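You operate a simulated robot arm through the tools that you are given. There is no shell and no other tool.

Carry out the task below with a simulated robot arm. There is one attempt and no reset: what you move stays moved.

## Task
Measure the blue-taped short hose's crimp and lay it in its grade's lane.
Fine: 32.00 mm within 0.25 is GOOD, larger REDO, smaller SCRAP. Leave the caliper open.

Only the result counts: the job must be done as asked and must still hold three seconds after the hand-in. Knocking over, shifting, dropping, spilling or breaking anything else fails it.

## Robot
A 6-joint arm with a two-finger parallel gripper, fixed in place. Base frame: the origin is at the foot of the arm, x ahead of it, y to its left, z up; the work surface is at about z = 0.94. Readings come in m, degrees, newtons and seconds.
With the tool pointing down near the work surface it reaches from about 0.22 to 0.66 m from the base axis. Its first joint turns from -66.0 to 66.0 degrees. Payload 2.9 kg.
The TCP is the grasp point between the finger pads, 0.03 m short of the fingertips. In the tool frame z runs along the fingers and y along their closing line. Largest opening 0.11 m; finger width 0.02, thickness 0.01; the body of the gripper, 0.048 by 0.112 m, starts 0.055 m behind the TCP.
Orientation is told as [roll, pitch, yaw] about the base's x, y, z axes, in that order, counted from this pose: with the fingers straight down and closing along the base's y, the tool's x points along the base's -x, its y along +y and its z along -z.

## Interface
- The arm moves only by the tool jog_arm. Its argument "targets" is a list of rows, each a list of 6 numbers: the shift along the base's x, y, z in m, then the turn, a rotation vector about the base's x, y, z in degrees. In form: [[x, y, z, rx, ry, rz], ...]. A call has 1 to 20 rows; each row is the pose to reach, as a shift and turn from the pose commanded when the call began. "gripper" is the opening, from 0 (shut) to 1 (fully open), set as the call begins (left out, the last holds). A row lasts 0.2 s, in which the tool goes at most 0.05 m and 8.6 degrees; a call with a longer step from one row to the next is refused whole, and so is a gripper value outside its range. A pose out of reach is approached as far as the arm can. The call stops where the force on the tool passes 40 N (or 10 N more than at its start, if that is more) or the arm is blocked; 0.2 s more then pass. The fingers move at their own pace (about 0.108 m/s each) and stop on an object; they squeeze with about 25 N. The grip force told is the motor's: it shows also when the fingers shut on nothing. Time passes only in rows, and 0.2 s behind the last, so rows that repeat a pose let the fingers close. The reply holds the time, the measured pose of the TCP, the force on the tool along the base axes, the opening and the grip force, in the units named above and with some noise, with the torque about the TCP (base axes, N m) and any sound that the robot's microphone picked up.
- Cameras (640 x 400 px; columns grow to the right, rows downward): "scene" is fixed at [0.0613, 0.4178, 1.4072]; the picture's right is [-0.89, -0.45, 0.00], its down [-0.15, 0.30, -0.94] and it looks along [0.42, -0.84, -0.34] (base axes); focal length 348 px, centre (320, 200). "wrist" rides on the gripper at [0.072, 0.017, -0.103] in the tool frame; the picture's right is [-0.23, 0.97, 0.00], its down [-0.76, -0.18, -0.62] and it looks along [-0.61, -0.14, 0.78] (tool axes); focal length 222 px, centre (320, 200). There is no depth. A picture from a camera that has moved, and an enlarged one, comes with that camera's place and axes in the base frame and with its lens.
- get_image(camera): a new picture of that camera. It takes no simulated time.
- zoom(camera, box): a new picture of the part [left, top, right, bottom] of that camera's present view, enlarged. It takes no simulated time.
- close_job(): hands the job in; it is judged then, once.

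Nothing tells you positions but the pictures and the camera data. Unless the task says otherwise, let go and move clear before handing in.

The tools are called after "Request:" as name(argument=value, ...) on one line, values as JSON. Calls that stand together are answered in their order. jog_arm: Moves the arm, as the interface text tells. Its arguments: {"type":"object","properties":{"targets":{"type":"array"},"gripper":{"type":"number"}},"required":["targets"]} The other tools are called the same way: get_image (camera) takes a picture; zoom (camera, box) takes an enlarged picture of a part of a camera's view; close_job () hands the job in.

At the start:

```text
clock: 0.0
eef_pos: [0.3331, -0.316, 1.2026]
orientation: [-0.1, 0.0, 0.0]
contact_force: [0.8, 0.6, -0.7]
moment: [-0.01, 0.02, 0.01]
gripper_width: 0.1101
grasp_force: 0.1
```

scene: 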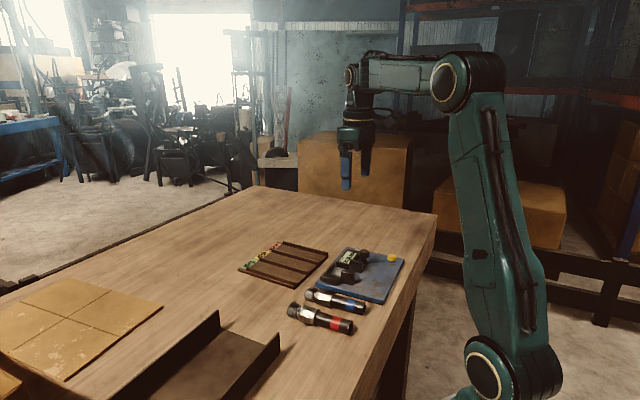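
wrist: 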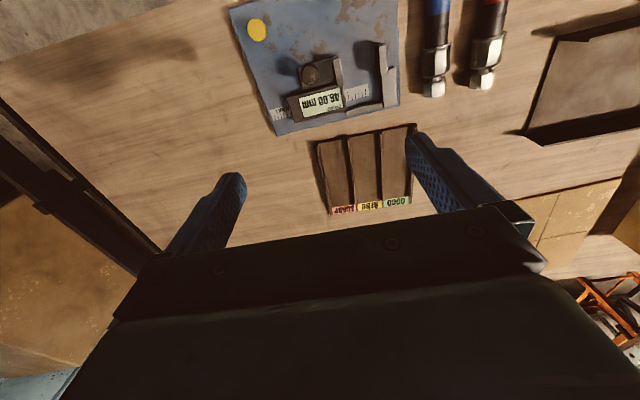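

I see a blue caliper plate with a yellow button, a small three-lane tray (SCRAP / REDO / GOOD), and two short hoses with blue and red tape. I'll look closer before moving.

Request:
zoom(camera="scene", box=[220, 220, 420, 345])

Request:
zoom(camera="wrist", box=[220, 0, 420, 125])

Request:
zoom(camera="wrist", box=[300, 100, 460, 220])

Request:
zoom(camera="wrist", box=[380, 0, 540, 110])

```text
3.20 times, centred on (320, 282) of scene
camera zoom: at [0.0613, 0.4178, 1.4072], right [-0.89, -0.45, 0.0], down [-0.15, 0.3, -0.94], along [0.42, -0.84, -0.34], focal length 1115 px, centre (320, -64)
```

zoom: 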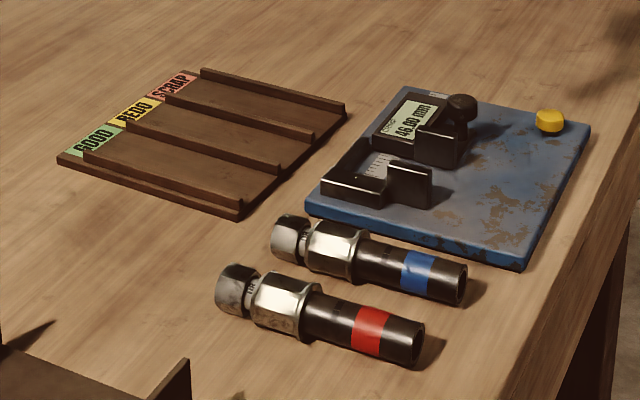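

```text
3.20 times, centred on (320, 62) of wrist
camera zoom: at [0.2621, -0.2992, 1.3049], right [0.23, 0.97, 0.0], down [0.76, -0.18, 0.62], along [0.61, -0.14, -0.78], focal length 711 px, centre (320, 640)
```

zoom: 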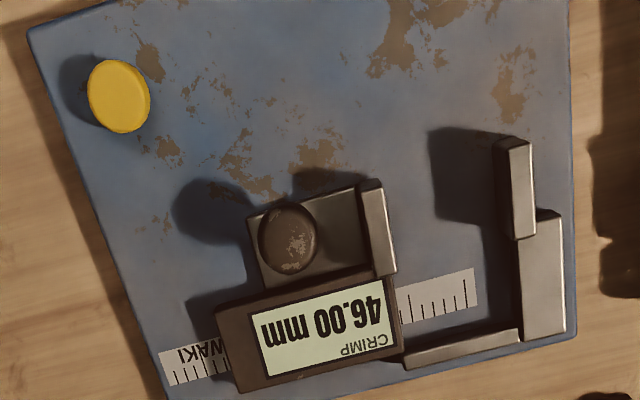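

```text
3.33 times, centred on (380, 160) of wrist
camera zoom: at [0.2621, -0.2992, 1.3049], right [0.23, 0.97, 0.0], down [0.76, -0.18, 0.62], along [0.61, -0.14, -0.78], focal length 740 px, centre (120, 333)
```

zoom: 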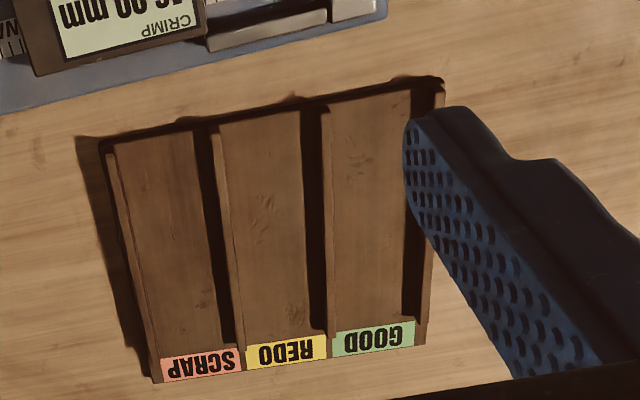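

```text
3.64 times, centred on (460, 55) of wrist
camera zoom: at [0.2621, -0.2992, 1.3049], right [0.23, 0.97, 0.0], down [0.76, -0.18, 0.62], along [0.61, -0.14, -0.78], focal length 808 px, centre (-189, 727)
```

zoom: 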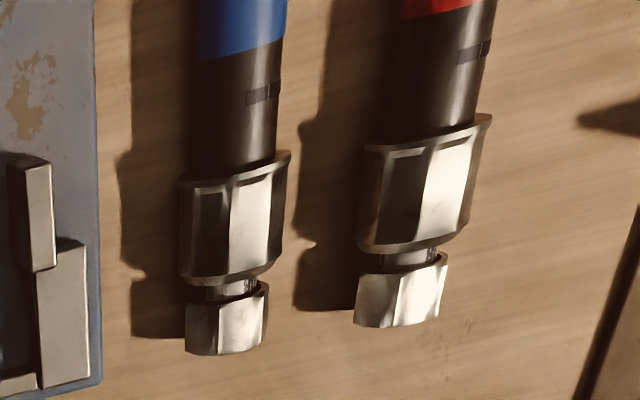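

The plate with the caliper is roughly at x 0.25–0.37, y -0.38…-0.22, and the blue hose lies near x 0.25–0.37, y ≈ -0.155. I'll pull the arm back and lower it a little so the wrist camera gets a closer look at the caliper.

Request:
jog_arm(targets=[[-0.03, 0.005, -0.02, 0, 0, 0], [-0.06, 0.01, -0.04, 0, 0, 0], [-0.09, 0.015, -0.06, 0, 0, 0], [-0.113, 0.02, -0.08, 0, 0, 0], [-0.113, 0.02, -0.08, 0, 0, 0]], gripper=1)

Request:
get_image(camera="wrist")

Request:
get_image(camera="scene")

```text
clock: 1.2
eef_pos: [0.2206, -0.2952, 1.1236]
orientation: [0.0, 0.0, 0.1]
contact_force: [0.3, -0.3, -0.9]
moment: [0.01, 0.01, 0.0]
gripper_width: 0.11
grasp_force: 0.0
```

```text
taken
camera wrist: at [0.1495, -0.2779, 1.2261], right [0.23, 0.97, 0.0], down [0.76, -0.18, 0.62], along [0.61, -0.14, -0.78], focal length 222 px, centre (320, 200)
```

wrist: 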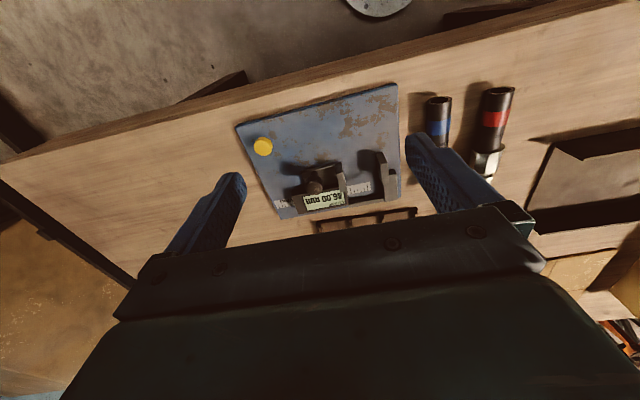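

```text
taken
```

scene: 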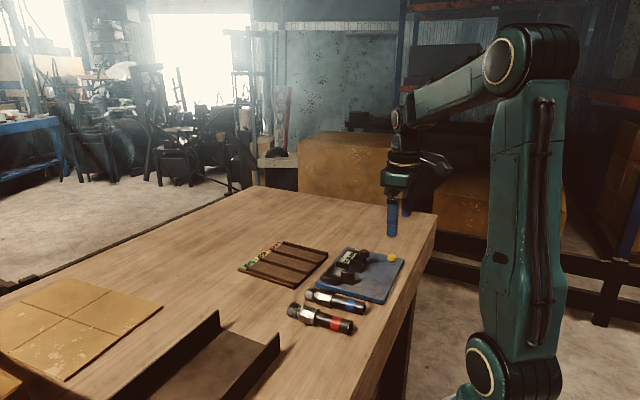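

Request:
zoom(camera="wrist", box=[230, 80, 410, 225])

Request:
zoom(camera="wrist", box=[270, 140, 400, 225])

Request:
zoom(camera="wrist", box=[400, 80, 530, 180])

Request:
zoom(camera="scene", box=[310, 235, 410, 300])

Request:
zoom(camera="scene", box=[280, 275, 380, 340])

```text
2.76 times, centred on (320, 152) of wrist
camera zoom: at [0.1495, -0.2779, 1.2261], right [0.23, 0.97, 0.0], down [0.76, -0.18, 0.62], along [0.61, -0.14, -0.78], focal length 613 px, centre (320, 331)
```

zoom: 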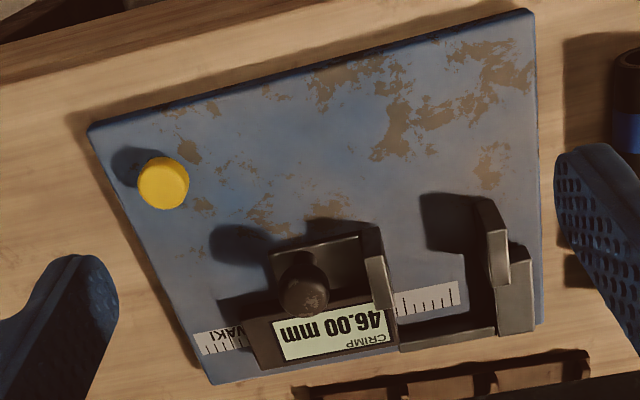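

```text
4.71 times, centred on (335, 182) of wrist
camera zoom: at [0.1495, -0.2779, 1.2261], right [0.23, 0.97, 0.0], down [0.76, -0.18, 0.62], along [0.61, -0.14, -0.78], focal length 1045 px, centre (249, 282)
```

zoom: 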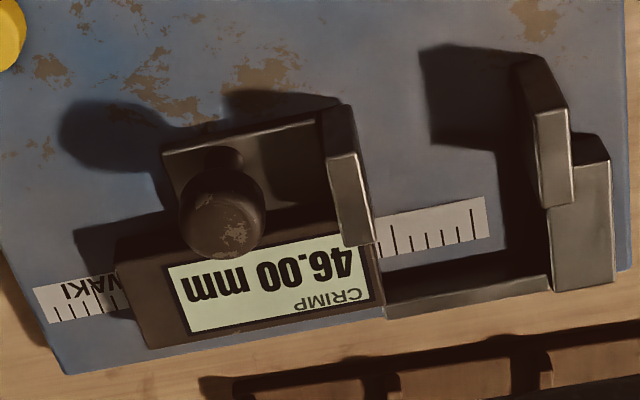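

```text
4.00 times, centred on (465, 130) of wrist
camera zoom: at [0.1495, -0.2779, 1.2261], right [0.23, 0.97, 0.0], down [0.76, -0.18, 0.62], along [0.61, -0.14, -0.78], focal length 888 px, centre (-260, 480)
```

zoom: 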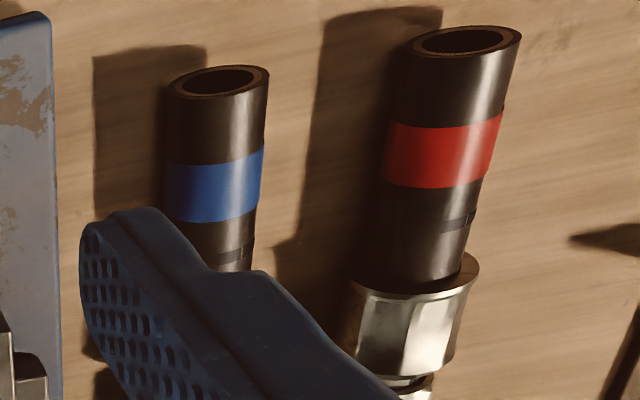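

```text
6.15 times, centred on (360, 268) of scene
camera zoom: at [0.0613, 0.4178, 1.4072], right [-0.89, -0.45, 0.0], down [-0.15, 0.3, -0.94], along [0.42, -0.84, -0.34], focal length 2144 px, centre (74, -215)
```

zoom: 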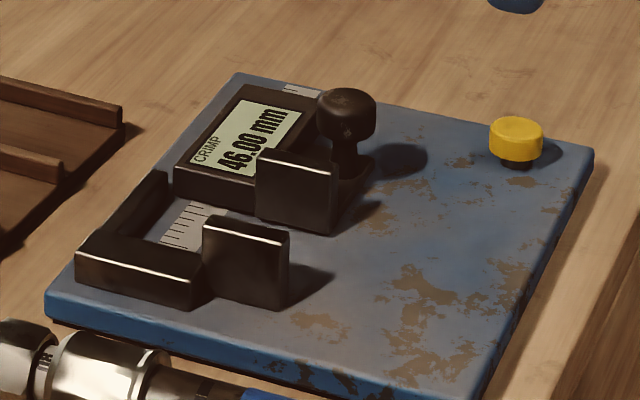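

```text
6.15 times, centred on (330, 308) of scene
camera zoom: at [0.0613, 0.4178, 1.4072], right [-0.89, -0.45, 0.0], down [-0.15, 0.3, -0.94], along [0.42, -0.84, -0.34], focal length 2144 px, centre (258, -462)
```

zoom: 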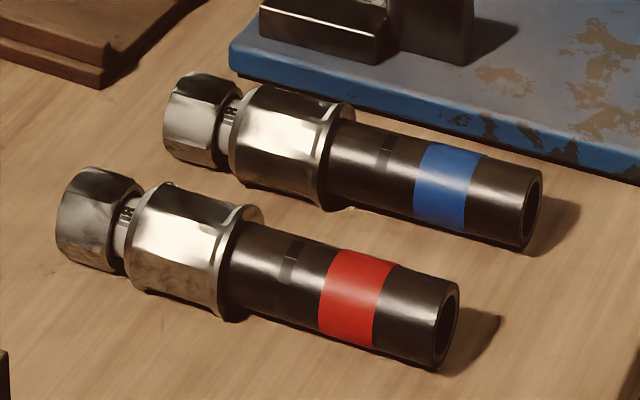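

Request:
zoom(camera="scene", box=[318, 245, 368, 290])

Request:
zoom(camera="scene", box=[300, 284, 350, 316])

Request:
zoom(camera="scene", box=[235, 235, 335, 295])

```text
8.89 times, centred on (343, 268) of scene
camera zoom: at [0.0613, 0.4178, 1.4072], right [-0.89, -0.45, 0.0], down [-0.15, 0.3, -0.94], along [0.42, -0.84, -0.34], focal length 3097 px, centre (116, -400)
```

zoom: 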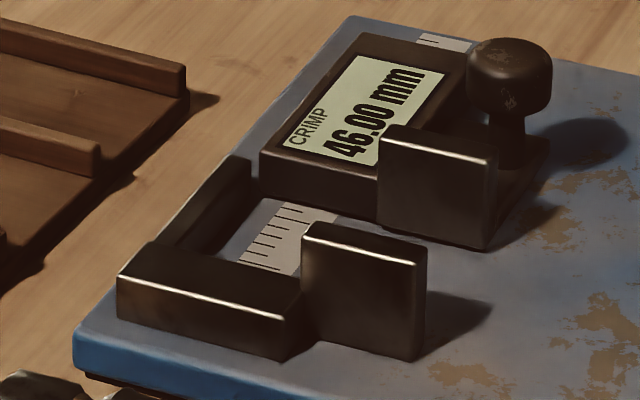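

```text
12.50 times, centred on (325, 300) of scene
camera zoom: at [0.0613, 0.4178, 1.4072], right [-0.89, -0.45, 0.0], down [-0.15, 0.3, -0.94], along [0.42, -0.84, -0.34], focal length 4356 px, centre (258, -1050)
```

zoom: 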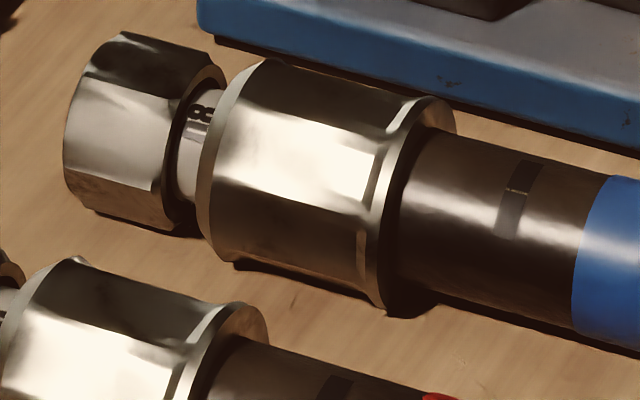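

```text
6.40 times, centred on (285, 265) of scene
camera zoom: at [0.0613, 0.4178, 1.4072], right [-0.89, -0.45, 0.0], down [-0.15, 0.3, -0.94], along [0.42, -0.84, -0.34], focal length 2230 px, centre (544, -216)
```

zoom: 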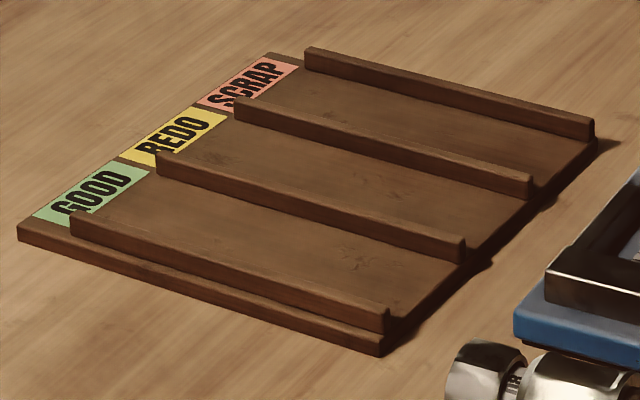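

The jaws look axis-aligned: jaw tops are about z 0.985, x 0.300–0.331, the gap spans y ≈ -0.284 to -0.236, and the knob is near (0.308, -0.322). Next I'll move over the hoses to see the blue hose's ferrule shape and pose.

Request:
jog_arm(targets=[[0, 0.04, 0, 0, 0, 0], [0, 0.08, 0, 0, 0, 0], [0, 0.12, 0.0, 0, 0, 0], [0, 0.13, 0.0, 0, 0, 0]], gripper=1)

Request:
get_image(camera="wrist")

Request:
zoom(camera="wrist", box=[270, 80, 430, 200])

```text
clock: 2.2
eef_pos: [0.2195, -0.1668, 1.1238]
orientation: [0.0, 0.0, 0.0]
contact_force: [-0.6, -0.2, 0.7]
moment: [-0.01, -0.03, 0.01]
gripper_width: 0.1101
grasp_force: 0.1
```

```text
taken
camera wrist: at [0.1485, -0.1502, 1.2261], right [0.23, 0.97, 0.0], down [0.76, -0.18, 0.62], along [0.61, -0.14, -0.78], focal length 222 px, centre (320, 200)
```

wrist: 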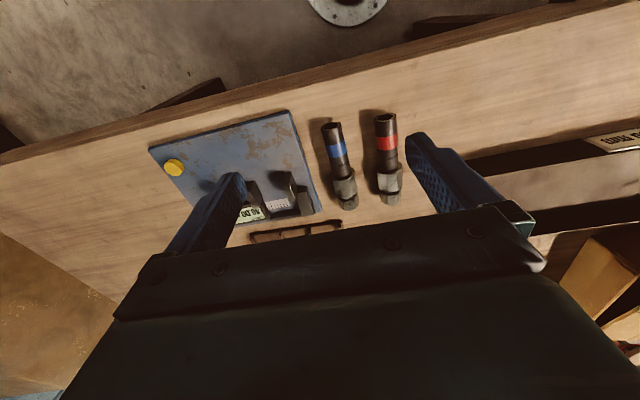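

```text
3.33 times, centred on (350, 140) of wrist
camera zoom: at [0.1485, -0.1502, 1.2261], right [0.23, 0.97, 0.0], down [0.76, -0.18, 0.62], along [0.61, -0.14, -0.78], focal length 740 px, centre (220, 400)
```

zoom: 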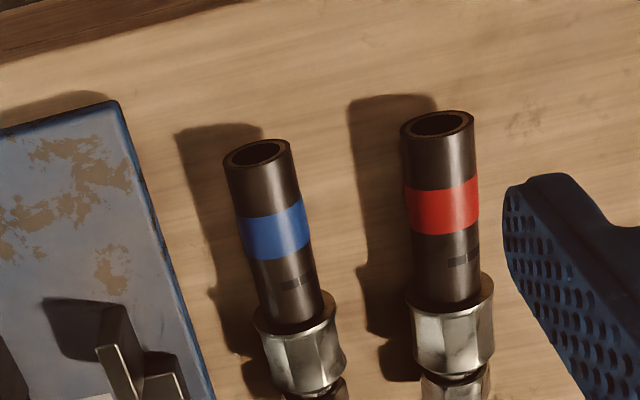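

Request:
zoom(camera="wrist", box=[310, 110, 380, 220])

Request:
zoom(camera="wrist", box=[320, 160, 380, 215])

```text
3.64 times, centred on (345, 165) of wrist
camera zoom: at [0.1485, -0.1502, 1.2261], right [0.23, 0.97, 0.0], down [0.76, -0.18, 0.62], along [0.61, -0.14, -0.78], focal length 808 px, centre (229, 327)
```

zoom: 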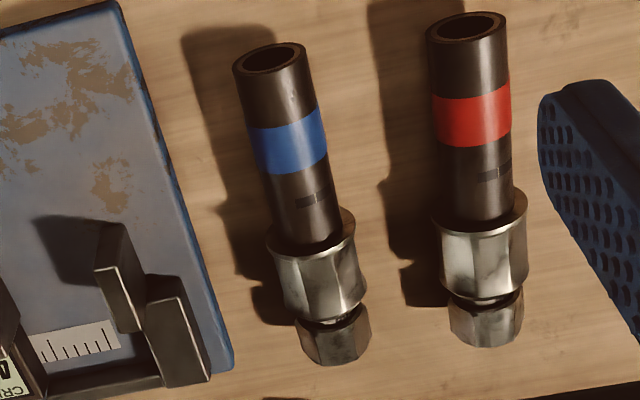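

```text
7.27 times, centred on (350, 188) of wrist
camera zoom: at [0.1485, -0.1502, 1.2261], right [0.23, 0.97, 0.0], down [0.76, -0.18, 0.62], along [0.61, -0.14, -0.78], focal length 1615 px, centre (102, 291)
```

zoom: 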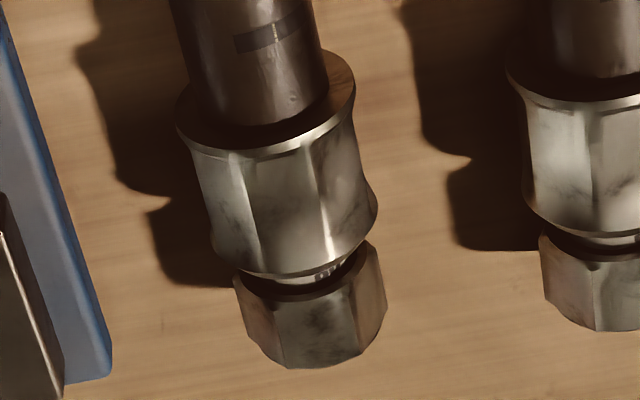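

Request:
zoom(camera="scene", box=[312, 286, 338, 302])

Request:
zoom(camera="wrist", box=[328, 164, 364, 212])

Request:
zoom(camera="wrist", box=[235, 160, 325, 225])

```text
16.00 times, centred on (325, 294) of scene
camera zoom: at [0.0613, 0.4178, 1.4072], right [-0.89, -0.45, 0.0], down [-0.15, 0.3, -0.94], along [0.42, -0.84, -0.34], focal length 5575 px, centre (240, -1304)
```

zoom: 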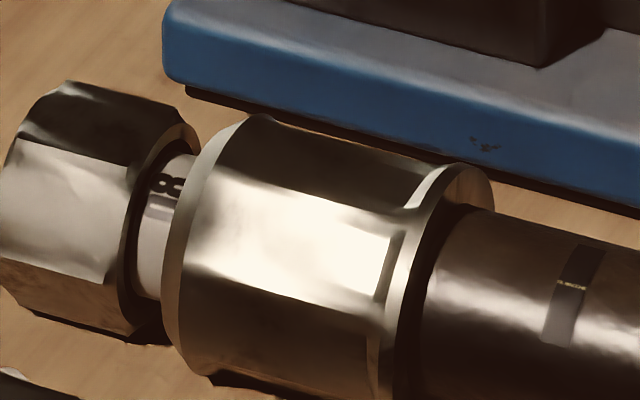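

```text
8.33 times, centred on (346, 188) of wrist
camera zoom: at [0.1485, -0.1502, 1.2261], right [0.23, 0.97, 0.0], down [0.76, -0.18, 0.62], along [0.61, -0.14, -0.78], focal length 1851 px, centre (103, 300)
```

zoom: 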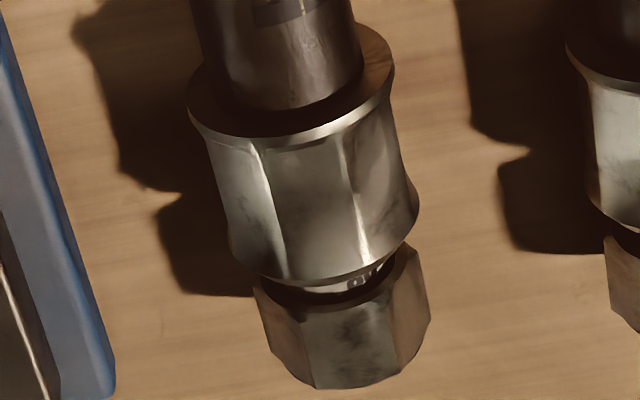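

```text
6.15 times, centred on (280, 192) of wrist
camera zoom: at [0.1485, -0.1502, 1.2261], right [0.23, 0.97, 0.0], down [0.76, -0.18, 0.62], along [0.61, -0.14, -0.78], focal length 1367 px, centre (566, 246)
```

zoom: 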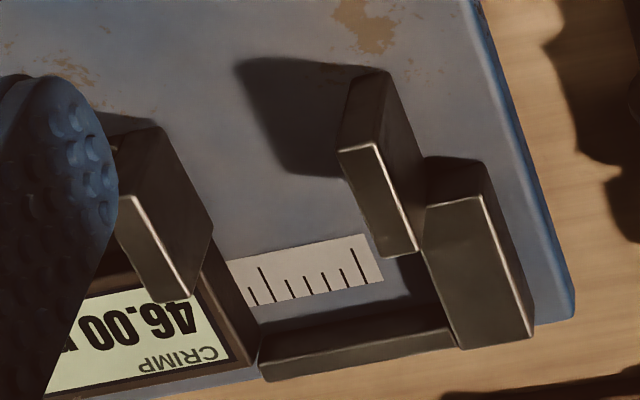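

The blue ferrule is an octagonal crimp with slightly larger end rings, lying with flats to the sides, roughly parallel to x at y ≈ -0.155. To judge ring and jaw lengths I'll tilt the wrist so its camera looks straight down.

Request:
jog_arm(targets=[[0.02, -0.006, 0.0, 0, 7.6, 0], [0.04, -0.012, 0, 0, 15.2, 0], [0.06, -0.018, 0, 0, 22.8, 0], [0.08, -0.024, 0, 0, 30.4, 0], [0.1, -0.03, 0, 0, 38, 0], [0.1, -0.03, 0, 0, 38, 0]], gripper=1)

Request:
get_image(camera="wrist")

```text
clock: 3.6
eef_pos: [0.2726, -0.1853, 1.0689]
orientation: [0.0, 37.8, 0.0]
contact_force: [0.1, 0.3, 0.2]
moment: [-0.01, 0.02, 0.01]
gripper_width: 0.1101
grasp_force: 0.1
out of reach, approached as far as the arm can: row 4, 5, 6
```

```text
taken
camera wrist: at [0.2798, -0.1683, 1.1927], right [0.18, 0.97, -0.14], down [0.98, -0.18, 0.02], along [0.0, -0.14, -0.99], focal length 222 px, centre (320, 200)
```

wrist: 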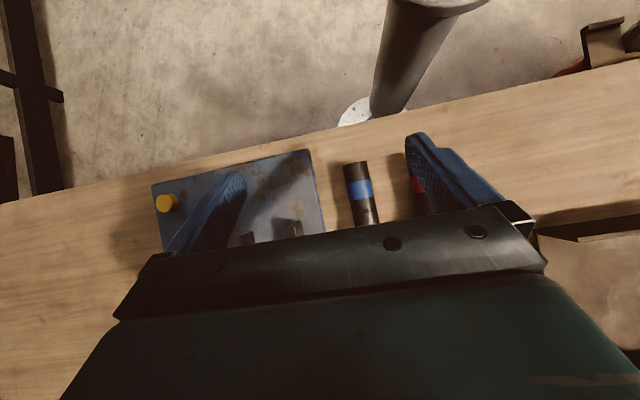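

Request:
jog_arm(targets=[[0.02, 0, 0, 0, -6, 0], [0.04, 0, 0, 0, -12, 0], [0.06, 0, 0, 0, -18, 0], [0.06, 0, 0, 0, -18, 0]], gripper=1)

Request:
get_image(camera="wrist")

```text
clock: 4.6
eef_pos: [0.3303, -0.1843, 1.0689]
orientation: [0.1, 19.9, -0.1]
contact_force: [0.4, -0.3, -0.6]
moment: [0.02, -0.01, 0.04]
gripper_width: 0.1099
grasp_force: 0.0
```

```text
taken
camera wrist: at [0.2994, -0.1688, 1.1881], right [0.21, 0.97, -0.08], down [0.93, -0.18, 0.33], along [0.3, -0.14, -0.94], focal length 222 px, centre (320, 200)
```

wrist: 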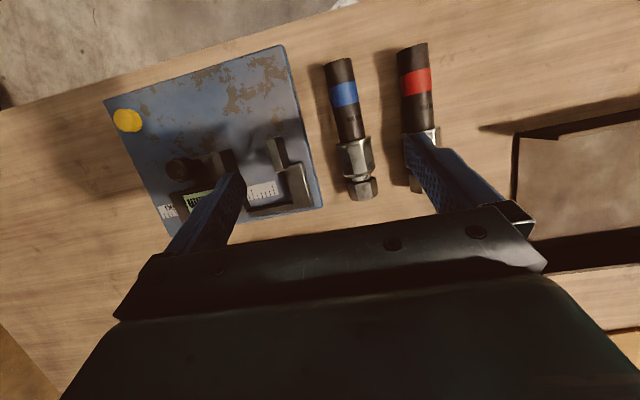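

Request:
zoom(camera="wrist", box=[315, 50, 395, 210])

Request:
zoom(camera="wrist", box=[330, 125, 390, 205])

Request:
zoom(camera="wrist", box=[215, 110, 335, 225])

```text
2.50 times, centred on (355, 130) of wrist
camera zoom: at [0.2994, -0.1688, 1.1881], right [0.21, 0.97, -0.08], down [0.93, -0.18, 0.33], along [0.3, -0.14, -0.94], focal length 555 px, centre (232, 375)
```

zoom: 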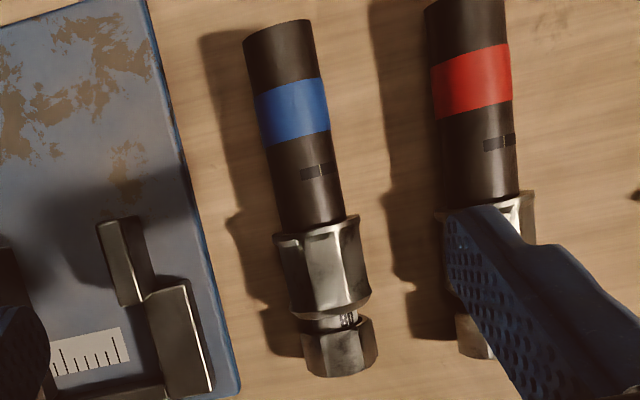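

```text
5.00 times, centred on (360, 165) of wrist
camera zoom: at [0.2994, -0.1688, 1.1881], right [0.21, 0.97, -0.08], down [0.93, -0.18, 0.33], along [0.3, -0.14, -0.94], focal length 1111 px, centre (120, 375)
```

zoom: 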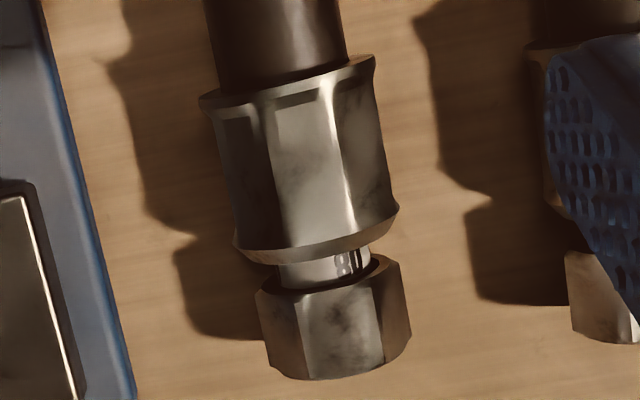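

```text
3.48 times, centred on (275, 168) of wrist
camera zoom: at [0.2994, -0.1688, 1.1881], right [0.21, 0.97, -0.08], down [0.93, -0.18, 0.33], along [0.3, -0.14, -0.94], focal length 773 px, centre (476, 313)
```

zoom: 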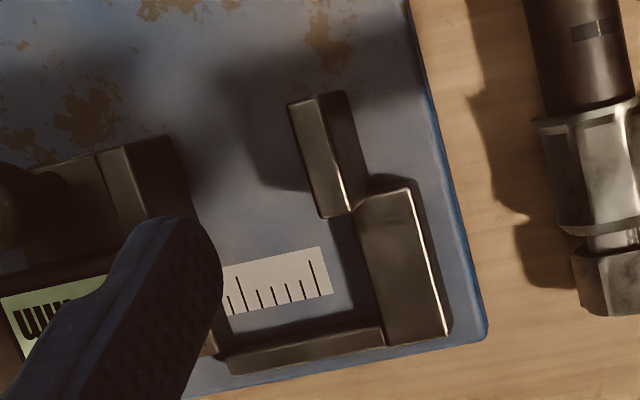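

The top-ish view gives the blue hose axis at y ≈ -0.157 (about 2° yaw), flange at x ≈ 0.318, nut end at x ≈ 0.377 and tail at x ≈ 0.247. I'll bring the tool back to vertical above the rubber part just behind the flange with the fingers partly open.

Request:
jog_arm(targets=[[-0.008, 0.009, 0, 0, -6.7, 0], [-0.017, 0.018, 0, 0, -13.4, 0], [-0.0253, 0.0273, 0, 0, -20, 0], [-0.0253, 0.0273, 0, 0, -20, 0]], gripper=0.5)

Request:
get_image(camera="wrist")

Request:
get_image(camera="scene")

```text
clock: 5.6
eef_pos: [0.3048, -0.1577, 1.0692]
orientation: [0.1, -0.1, 0.0]
contact_force: [1.0, -0.3, 0.6]
moment: [0.02, 0.02, 0.04]
gripper_width: 0.0552
grasp_force: 0.1
```

```text
taken
camera wrist: at [0.2337, -0.1404, 1.1705], right [0.23, 0.97, 0.0], down [0.76, -0.18, 0.62], along [0.61, -0.14, -0.78], focal length 222 px, centre (320, 200)
```

wrist: 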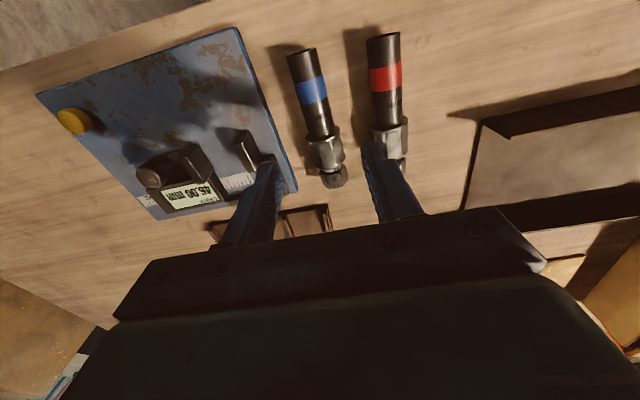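

```text
taken
```

scene: 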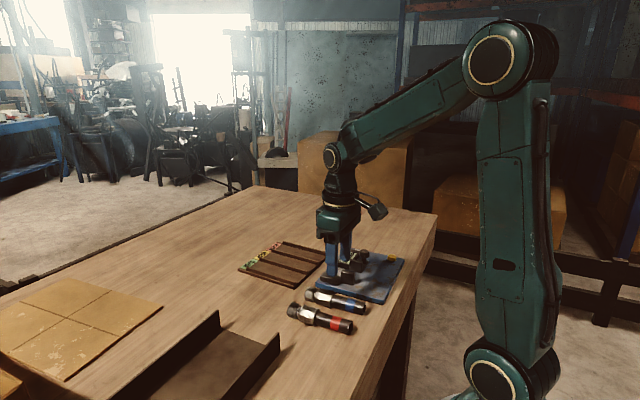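

Request:
zoom(camera="wrist", box=[250, 40, 430, 220])

```text
2.22 times, centred on (340, 130) of wrist
camera zoom: at [0.2337, -0.1404, 1.1705], right [0.23, 0.97, 0.0], down [0.76, -0.18, 0.62], along [0.61, -0.14, -0.78], focal length 494 px, centre (276, 356)
```

zoom: 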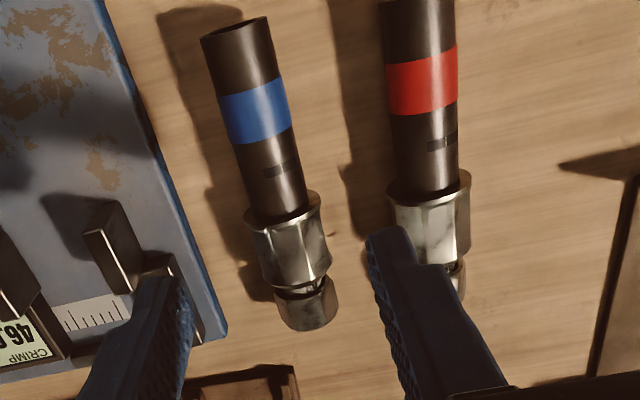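

The hose sits centred between the fingers with the flange at x ≈ 0.320. I'll lower straight down just behind the flange, staying a few mm above the table.

Request:
jog_arm(targets=[[-0.003, 0, -0.025, 0, 0, 0], [-0.003, 0, -0.05, 0, 0, 0], [-0.003, 0, -0.07, 0, 0, 0], [-0.003, 0, -0.082, 0, 0, 0], [-0.003, 0, -0.092, 0, 0, 0], [-0.003, 0, -0.092, 0, 0, 0]], gripper=0.5)

Request:
get_image(camera="wrist")

Request:
zoom(camera="scene", box=[270, 230, 400, 340])

```text
clock: 7.0
eef_pos: [0.3031, -0.1586, 0.9757]
orientation: [0.0, -0.1, -0.1]
contact_force: [-0.4, 0.2, 0.3]
moment: [0.0, -0.02, 0.01]
gripper_width: 0.0553
grasp_force: 0.3
```

```text
taken
camera wrist: at [0.2315, -0.1417, 1.0772], right [0.23, 0.97, 0.0], down [0.76, -0.18, 0.62], along [0.61, -0.14, -0.78], focal length 222 px, centre (320, 200)
```

wrist: 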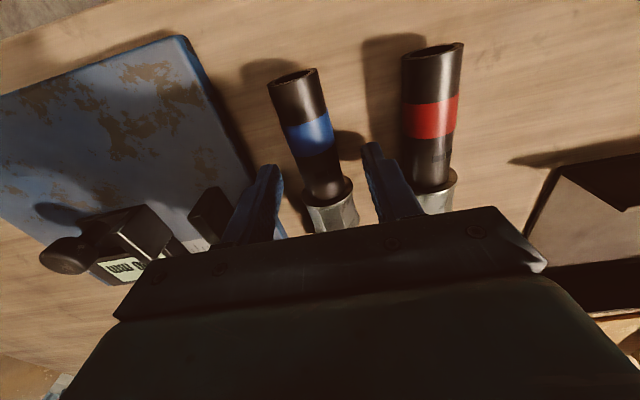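

```text
3.64 times, centred on (335, 285) of scene
camera zoom: at [0.0613, 0.4178, 1.4072], right [-0.89, -0.45, 0.0], down [-0.15, 0.3, -0.94], along [0.42, -0.84, -0.34], focal length 1267 px, centre (266, -109)
```

zoom: 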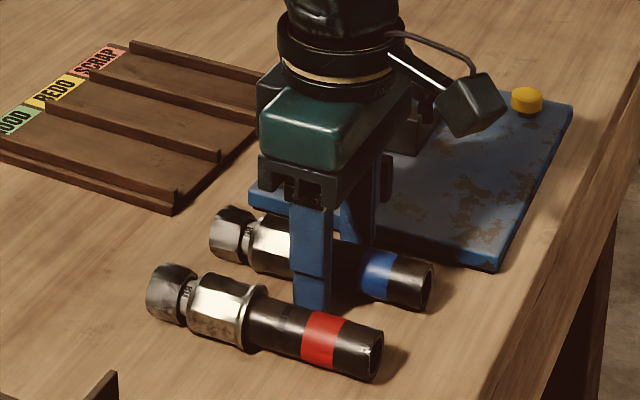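

Fingers straddle the rubber between the flange and the blue tape, clear of the red hose. I'll close on it.

Request:
jog_arm(targets=[[0, 0, 0, 0, 0, 0], [0, 0, 0, 0, 0, 0], [0, 0, 0, 0, 0, 0], [0, 0, 0, 0, 0, 0]], gripper=0)

Request:
get_image(camera="wrist")

```text
clock: 8.0
eef_pos: [0.3029, -0.1591, 0.9757]
orientation: [-0.1, 0.0, 0.0]
contact_force: [-0.3, 0.3, -1.0]
moment: [0.03, 0.03, -0.01]
gripper_width: 0.0238
grasp_force: 25.3
```

```text
taken
camera wrist: at [0.2315, -0.1417, 1.0774], right [0.23, 0.97, 0.0], down [0.76, -0.18, 0.62], along [0.61, -0.14, -0.78], focal length 222 px, centre (320, 200)
```

wrist: 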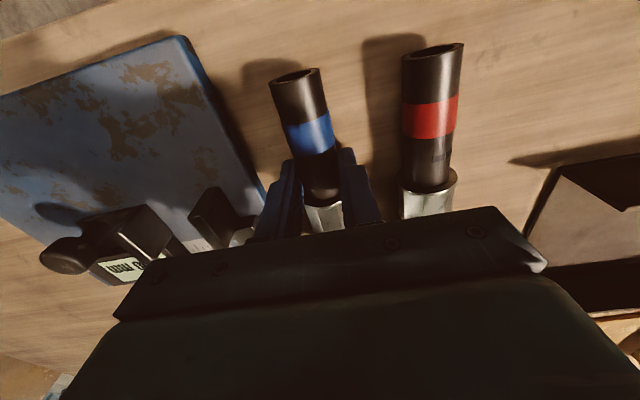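

Gripped at 24 mm width with 25 N. I'll lift in small steps and check that it hangs level.

Request:
jog_arm(targets=[[0, 0, 0.01, 0, 0, 0], [0, 0, 0.02, 0, 0, 0], [0, 0, 0.035, 0, 0, 0], [0, 0, 0.05, 0, 0, 0], [0, 0, 0.07, 0, 0, 0], [0, 0, 0.07, 0, 0, 0]], gripper=0)

Request:
get_image(camera="wrist")

Request:
zoom(camera="scene", box=[270, 220, 400, 330])

```text
clock: 9.4
eef_pos: [0.3044, -0.1571, 1.0464]
orientation: [0.0, 0.1, -0.1]
contact_force: [-0.2, 0.1, -1.6]
moment: [-0.05, 0.04, 0.0]
gripper_width: 0.0238
grasp_force: 25.2
```

```text
taken
camera wrist: at [0.2323, -0.1412, 1.1475], right [0.23, 0.97, 0.0], down [0.76, -0.18, 0.62], along [0.61, -0.14, -0.78], focal length 222 px, centre (320, 200)
```

wrist: 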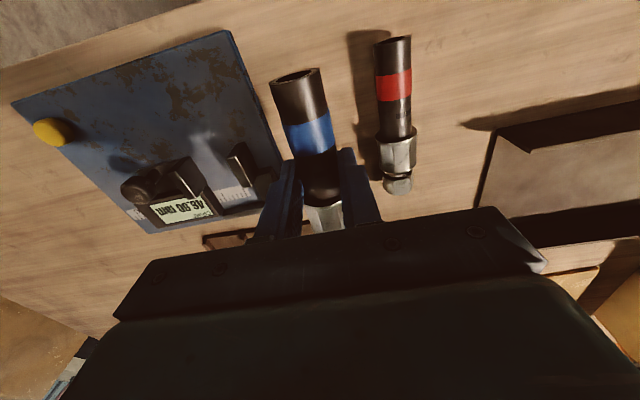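

```text
3.64 times, centred on (335, 275) of scene
camera zoom: at [0.0614, 0.4178, 1.4072], right [-0.89, -0.45, 0.0], down [-0.15, 0.3, -0.94], along [0.42, -0.84, -0.34], focal length 1267 px, centre (266, -73)
```

zoom: 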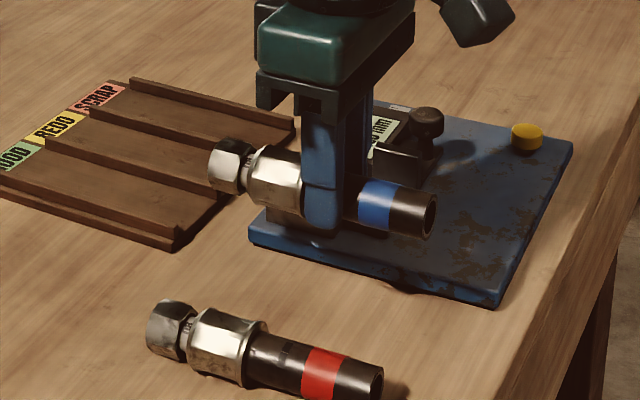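

The hose hangs level. I'll carry it over the caliper gap, about 0.10 m toward -y and 0.026 m back, staying well above the jaws.

Request:
jog_arm(targets=[[-0.006, -0.025, 0.0, 0, 0, 0], [-0.013, -0.05, 0.0, 0, 0, 0], [-0.02, -0.075, 0.0, 0, 0, 0], [-0.026, -0.1, 0.0, 0, 0, 0], [-0.026, -0.1, 0.0, 0, 0, 0]], gripper=0)

Request:
get_image(camera="wrist")

Request:
zoom(camera="scene", box=[300, 215, 420, 315])

```text
clock: 10.6
eef_pos: [0.2784, -0.2566, 1.0466]
orientation: [0.0, 0.0, 0.0]
contact_force: [-0.3, -0.2, -2.1]
moment: [0.02, 0.1, -0.02]
gripper_width: 0.0236
grasp_force: 24.8
```

```text
taken
camera wrist: at [0.2061, -0.2411, 1.1488], right [0.23, 0.97, 0.0], down [0.76, -0.18, 0.62], along [0.61, -0.14, -0.78], focal length 222 px, centre (320, 200)
```

wrist: 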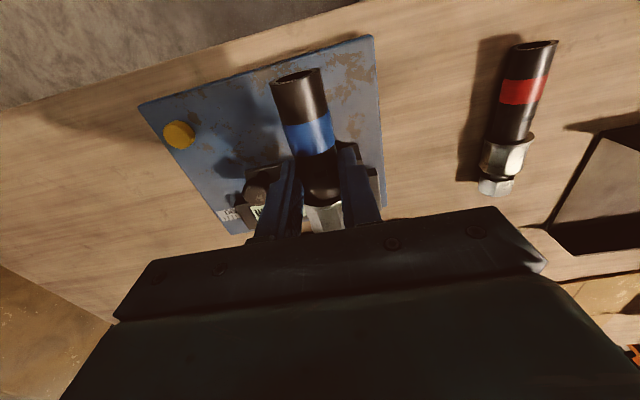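

```text
4.00 times, centred on (360, 265) of scene
camera zoom: at [0.0614, 0.4177, 1.4072], right [-0.89, -0.45, 0.0], down [-0.15, 0.3, -0.94], along [0.42, -0.84, -0.34], focal length 1394 px, centre (160, -60)
```

zoom: 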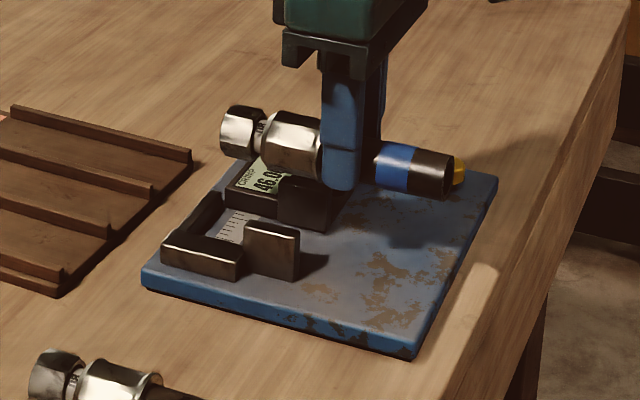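

Request:
zoom(camera="wrist", box=[240, 55, 400, 240])

```text
2.16 times, centred on (320, 148) of wrist
camera zoom: at [0.2061, -0.2411, 1.1488], right [0.23, 0.97, 0.0], down [0.76, -0.18, 0.62], along [0.61, -0.14, -0.78], focal length 480 px, centre (320, 314)
```

zoom: 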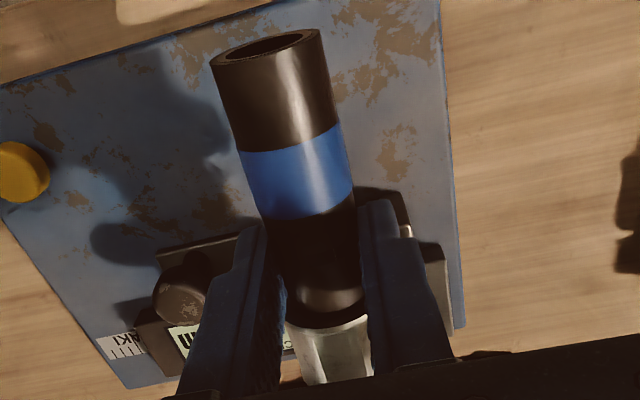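

The hose is parallel to x with its flange tail face near x 0.291, just outside the jaws (which start at x ≈ 0.2995), and its axis is at y ≈ -0.2575 inside the gap. I'll lower most of the way and check.

Request:
jog_arm(targets=[[0, 0, -0.012, 0, 0, 0], [0, 0, -0.024, 0, 0, 0], [0, 0, -0.036, 0, 0, 0], [0, 0, -0.045, 0, 0, 0], [0, 0, -0.05, 0, 0, 0], [0, 0, -0.05, 0, 0, 0]], gripper=0)

Request:
zoom(camera="scene", box=[300, 225, 420, 315])

Request:
zoom(camera="wrist", box=[220, 50, 420, 240])

```text
clock: 12.0
eef_pos: [0.2785, -0.257, 0.997]
orientation: [0.0, -0.1, 0.0]
contact_force: [-0.3, 0.1, -1.9]
moment: [-0.01, 0.04, 0.0]
gripper_width: 0.0236
grasp_force: 24.6
```

```text
4.44 times, centred on (360, 270) of scene
camera zoom: at [0.0614, 0.4177, 1.4072], right [-0.89, -0.45, 0.0], down [-0.15, 0.3, -0.94], along [0.42, -0.84, -0.34], focal length 1549 px, centre (142, -111)
```

zoom: 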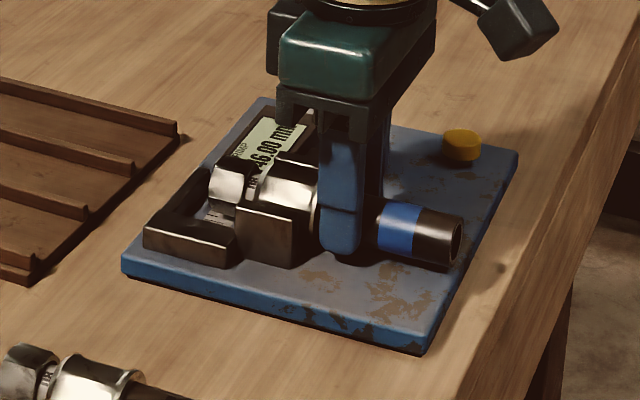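

```text
2.11 times, centred on (320, 145) of wrist
camera zoom: at [0.2058, -0.2419, 1.0982], right [0.23, 0.97, 0.0], down [0.76, -0.18, 0.62], along [0.61, -0.14, -0.78], focal length 468 px, centre (320, 316)
```

zoom: 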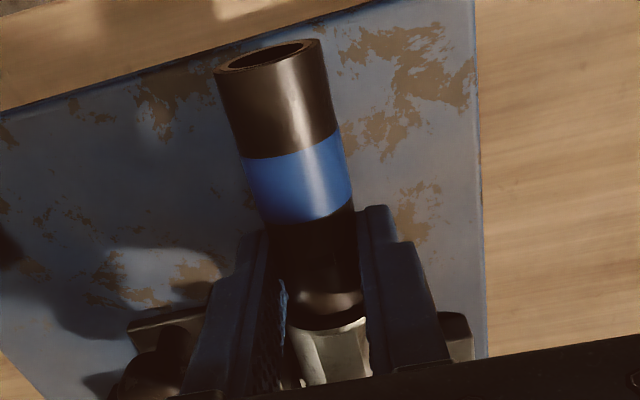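

Request:
jog_arm(targets=[[0, 0, -0.003, 0, 0, 0], [0, 0, -0.005, 0, 0, 0], [0, 0, -0.007, 0, 0, 0], [0, 0, -0.007, 0, 0, 0]], gripper=0)

Request:
jog_arm(targets=[[0, 0, -0.001, 0, 0, 0], [0, 0, -0.001, 0, 0, 0]], gripper=0)

```text
clock: 13.0
eef_pos: [0.2771, -0.2581, 0.9907]
orientation: [-0.1, -0.2, 0.1]
contact_force: [-3.7, 4.1, 18.3]
moment: [0.13, -0.24, 0.08]
gripper_width: 0.0236
grasp_force: 24.9
```

```text
clock: 13.6
eef_pos: [0.2774, -0.2569, 0.9891]
orientation: [-0.1, -0.1, 0.0]
contact_force: [-4.3, 6.2, 32.4]
moment: [0.15, -0.3, 0.1]
gripper_width: 0.0235
grasp_force: 24.7
```

Contact with the plate came slightly early (about z 0.991). I'll back off about 2 mm to unload it and look.

Request:
jog_arm(targets=[[0, 0, 0.001, 0, 0, 0], [0, 0, 0.002, 0, 0, 0], [0, 0, 0.002, 0, 0, 0]], gripper=0)

Request:
zoom(camera="scene", box=[320, 245, 400, 305])

Request:
zoom(camera="scene", box=[325, 255, 365, 285])

Request:
zoom(camera="wrist", box=[220, 50, 420, 240])

```text
clock: 14.4
eef_pos: [0.2754, -0.2571, 0.9906]
orientation: [0.2, 0.1, 0.0]
contact_force: [2.5, -1.3, 1.2]
moment: [-0.05, -0.1, -0.01]
gripper_width: 0.0239
grasp_force: 25.0
```

```text
6.67 times, centred on (360, 275) of scene
camera zoom: at [0.0614, 0.4178, 1.4072], right [-0.89, -0.45, 0.0], down [-0.15, 0.3, -0.94], along [0.42, -0.84, -0.34], focal length 2323 px, centre (53, -300)
```

zoom: 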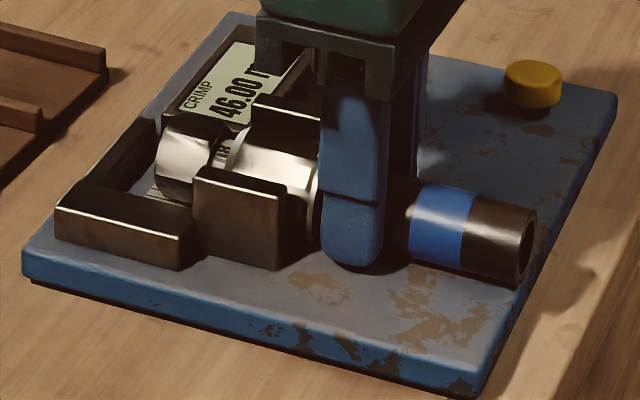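

```text
13.33 times, centred on (345, 270) of scene
camera zoom: at [0.0614, 0.4178, 1.4072], right [-0.89, -0.45, 0.0], down [-0.15, 0.3, -0.94], along [0.42, -0.84, -0.34], focal length 4646 px, centre (-13, -733)
```

zoom: 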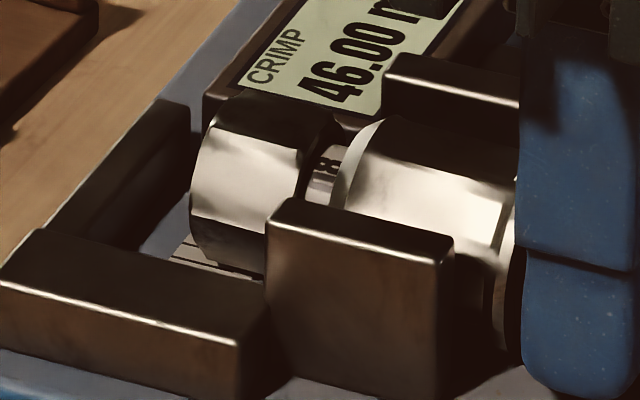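

```text
2.11 times, centred on (320, 145) of wrist
camera zoom: at [0.2048, -0.2411, 1.0925], right [0.23, 0.97, 0.0], down [0.76, -0.18, 0.62], along [0.6, -0.14, -0.78], focal length 468 px, centre (320, 316)
```

zoom: 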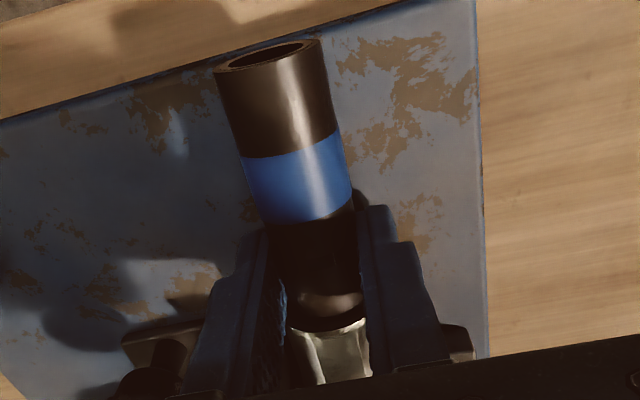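

The flange sits just outside the jaws, the crimp flats are between them, and the nut is clear of the beam. I'll release the hose and rise straight up.

Request:
jog_arm(targets=[[0, 0, 0, 0, 0, 0], [0, 0, 0, 0, 0, 0], [0, 0, 0, 0, 0, 0]], gripper=0.5)

Request:
jog_arm(targets=[[0, 0, 0.02, 0, 0, 0], [0, 0, 0.05, 0, 0, 0], [0, 0, 0.09, 0, 0, 0], [0, 0, 0.13, 0, 0, 0], [0, 0, 0.13, 0, 0, 0]], gripper=0.5)

Request:
get_image(camera="wrist")

Request:
zoom(camera="scene", box=[320, 240, 400, 300])

```text
clock: 15.2
eef_pos: [0.2755, -0.2579, 0.991]
orientation: [0.1, 0.0, 0.0]
contact_force: [-0.7, 0.2, -0.5]
moment: [0.0, -0.02, 0.02]
gripper_width: 0.0553
grasp_force: 0.1
```

```text
clock: 16.4
eef_pos: [0.2731, -0.2571, 1.1205]
orientation: [0.0, 0.0, 0.0]
contact_force: [0.0, 0.0, 0.4]
moment: [0.02, -0.01, 0.01]
gripper_width: 0.0549
grasp_force: 0.1
```

```text
taken
camera wrist: at [0.2028, -0.2408, 1.2227], right [0.23, 0.97, 0.0], down [0.76, -0.18, 0.62], along [0.61, -0.14, -0.78], focal length 222 px, centre (320, 200)
```

wrist: 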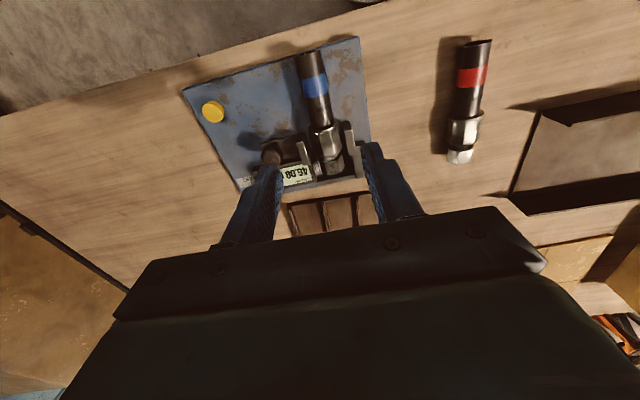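

```text
6.67 times, centred on (360, 270) of scene
camera zoom: at [0.0613, 0.4178, 1.4072], right [-0.89, -0.45, 0.0], down [-0.15, 0.3, -0.94], along [0.42, -0.84, -0.34], focal length 2323 px, centre (53, -267)
```

zoom: 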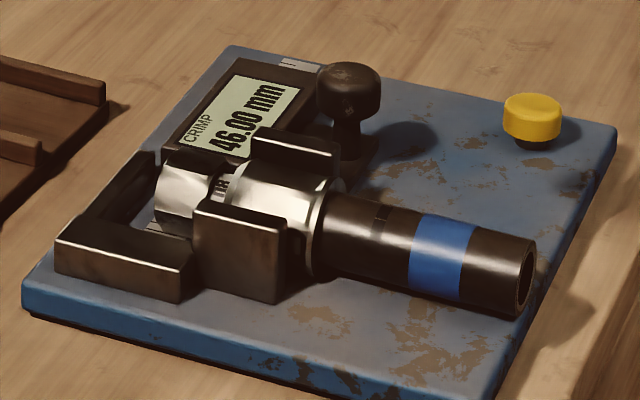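

Request:
zoom(camera="wrist", box=[235, 100, 385, 200])

Request:
zoom(camera="scene", box=[330, 245, 370, 280])

```text
4.00 times, centred on (310, 150) of wrist
camera zoom: at [0.2028, -0.2408, 1.2227], right [0.23, 0.97, 0.0], down [0.76, -0.18, 0.62], along [0.61, -0.14, -0.78], focal length 888 px, centre (360, 400)
```

zoom: 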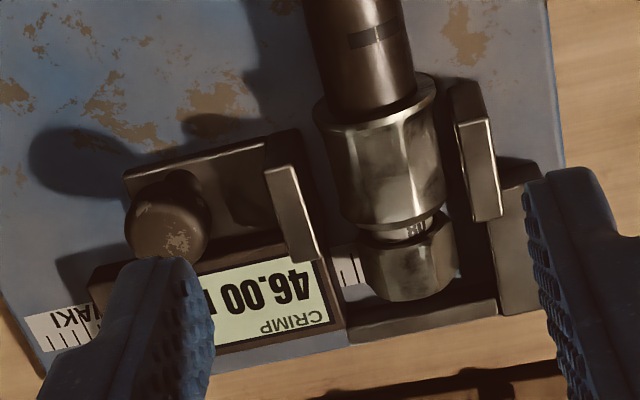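

```text
11.43 times, centred on (350, 262) of scene
camera zoom: at [0.0613, 0.4178, 1.4072], right [-0.89, -0.45, 0.0], down [-0.15, 0.3, -0.94], along [0.42, -0.84, -0.34], focal length 3982 px, centre (-23, -514)
```

zoom: 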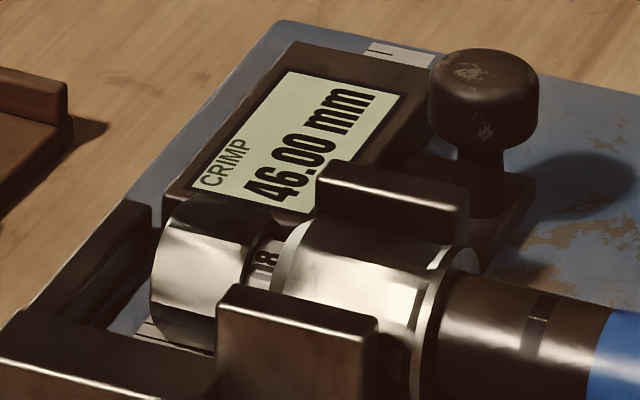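

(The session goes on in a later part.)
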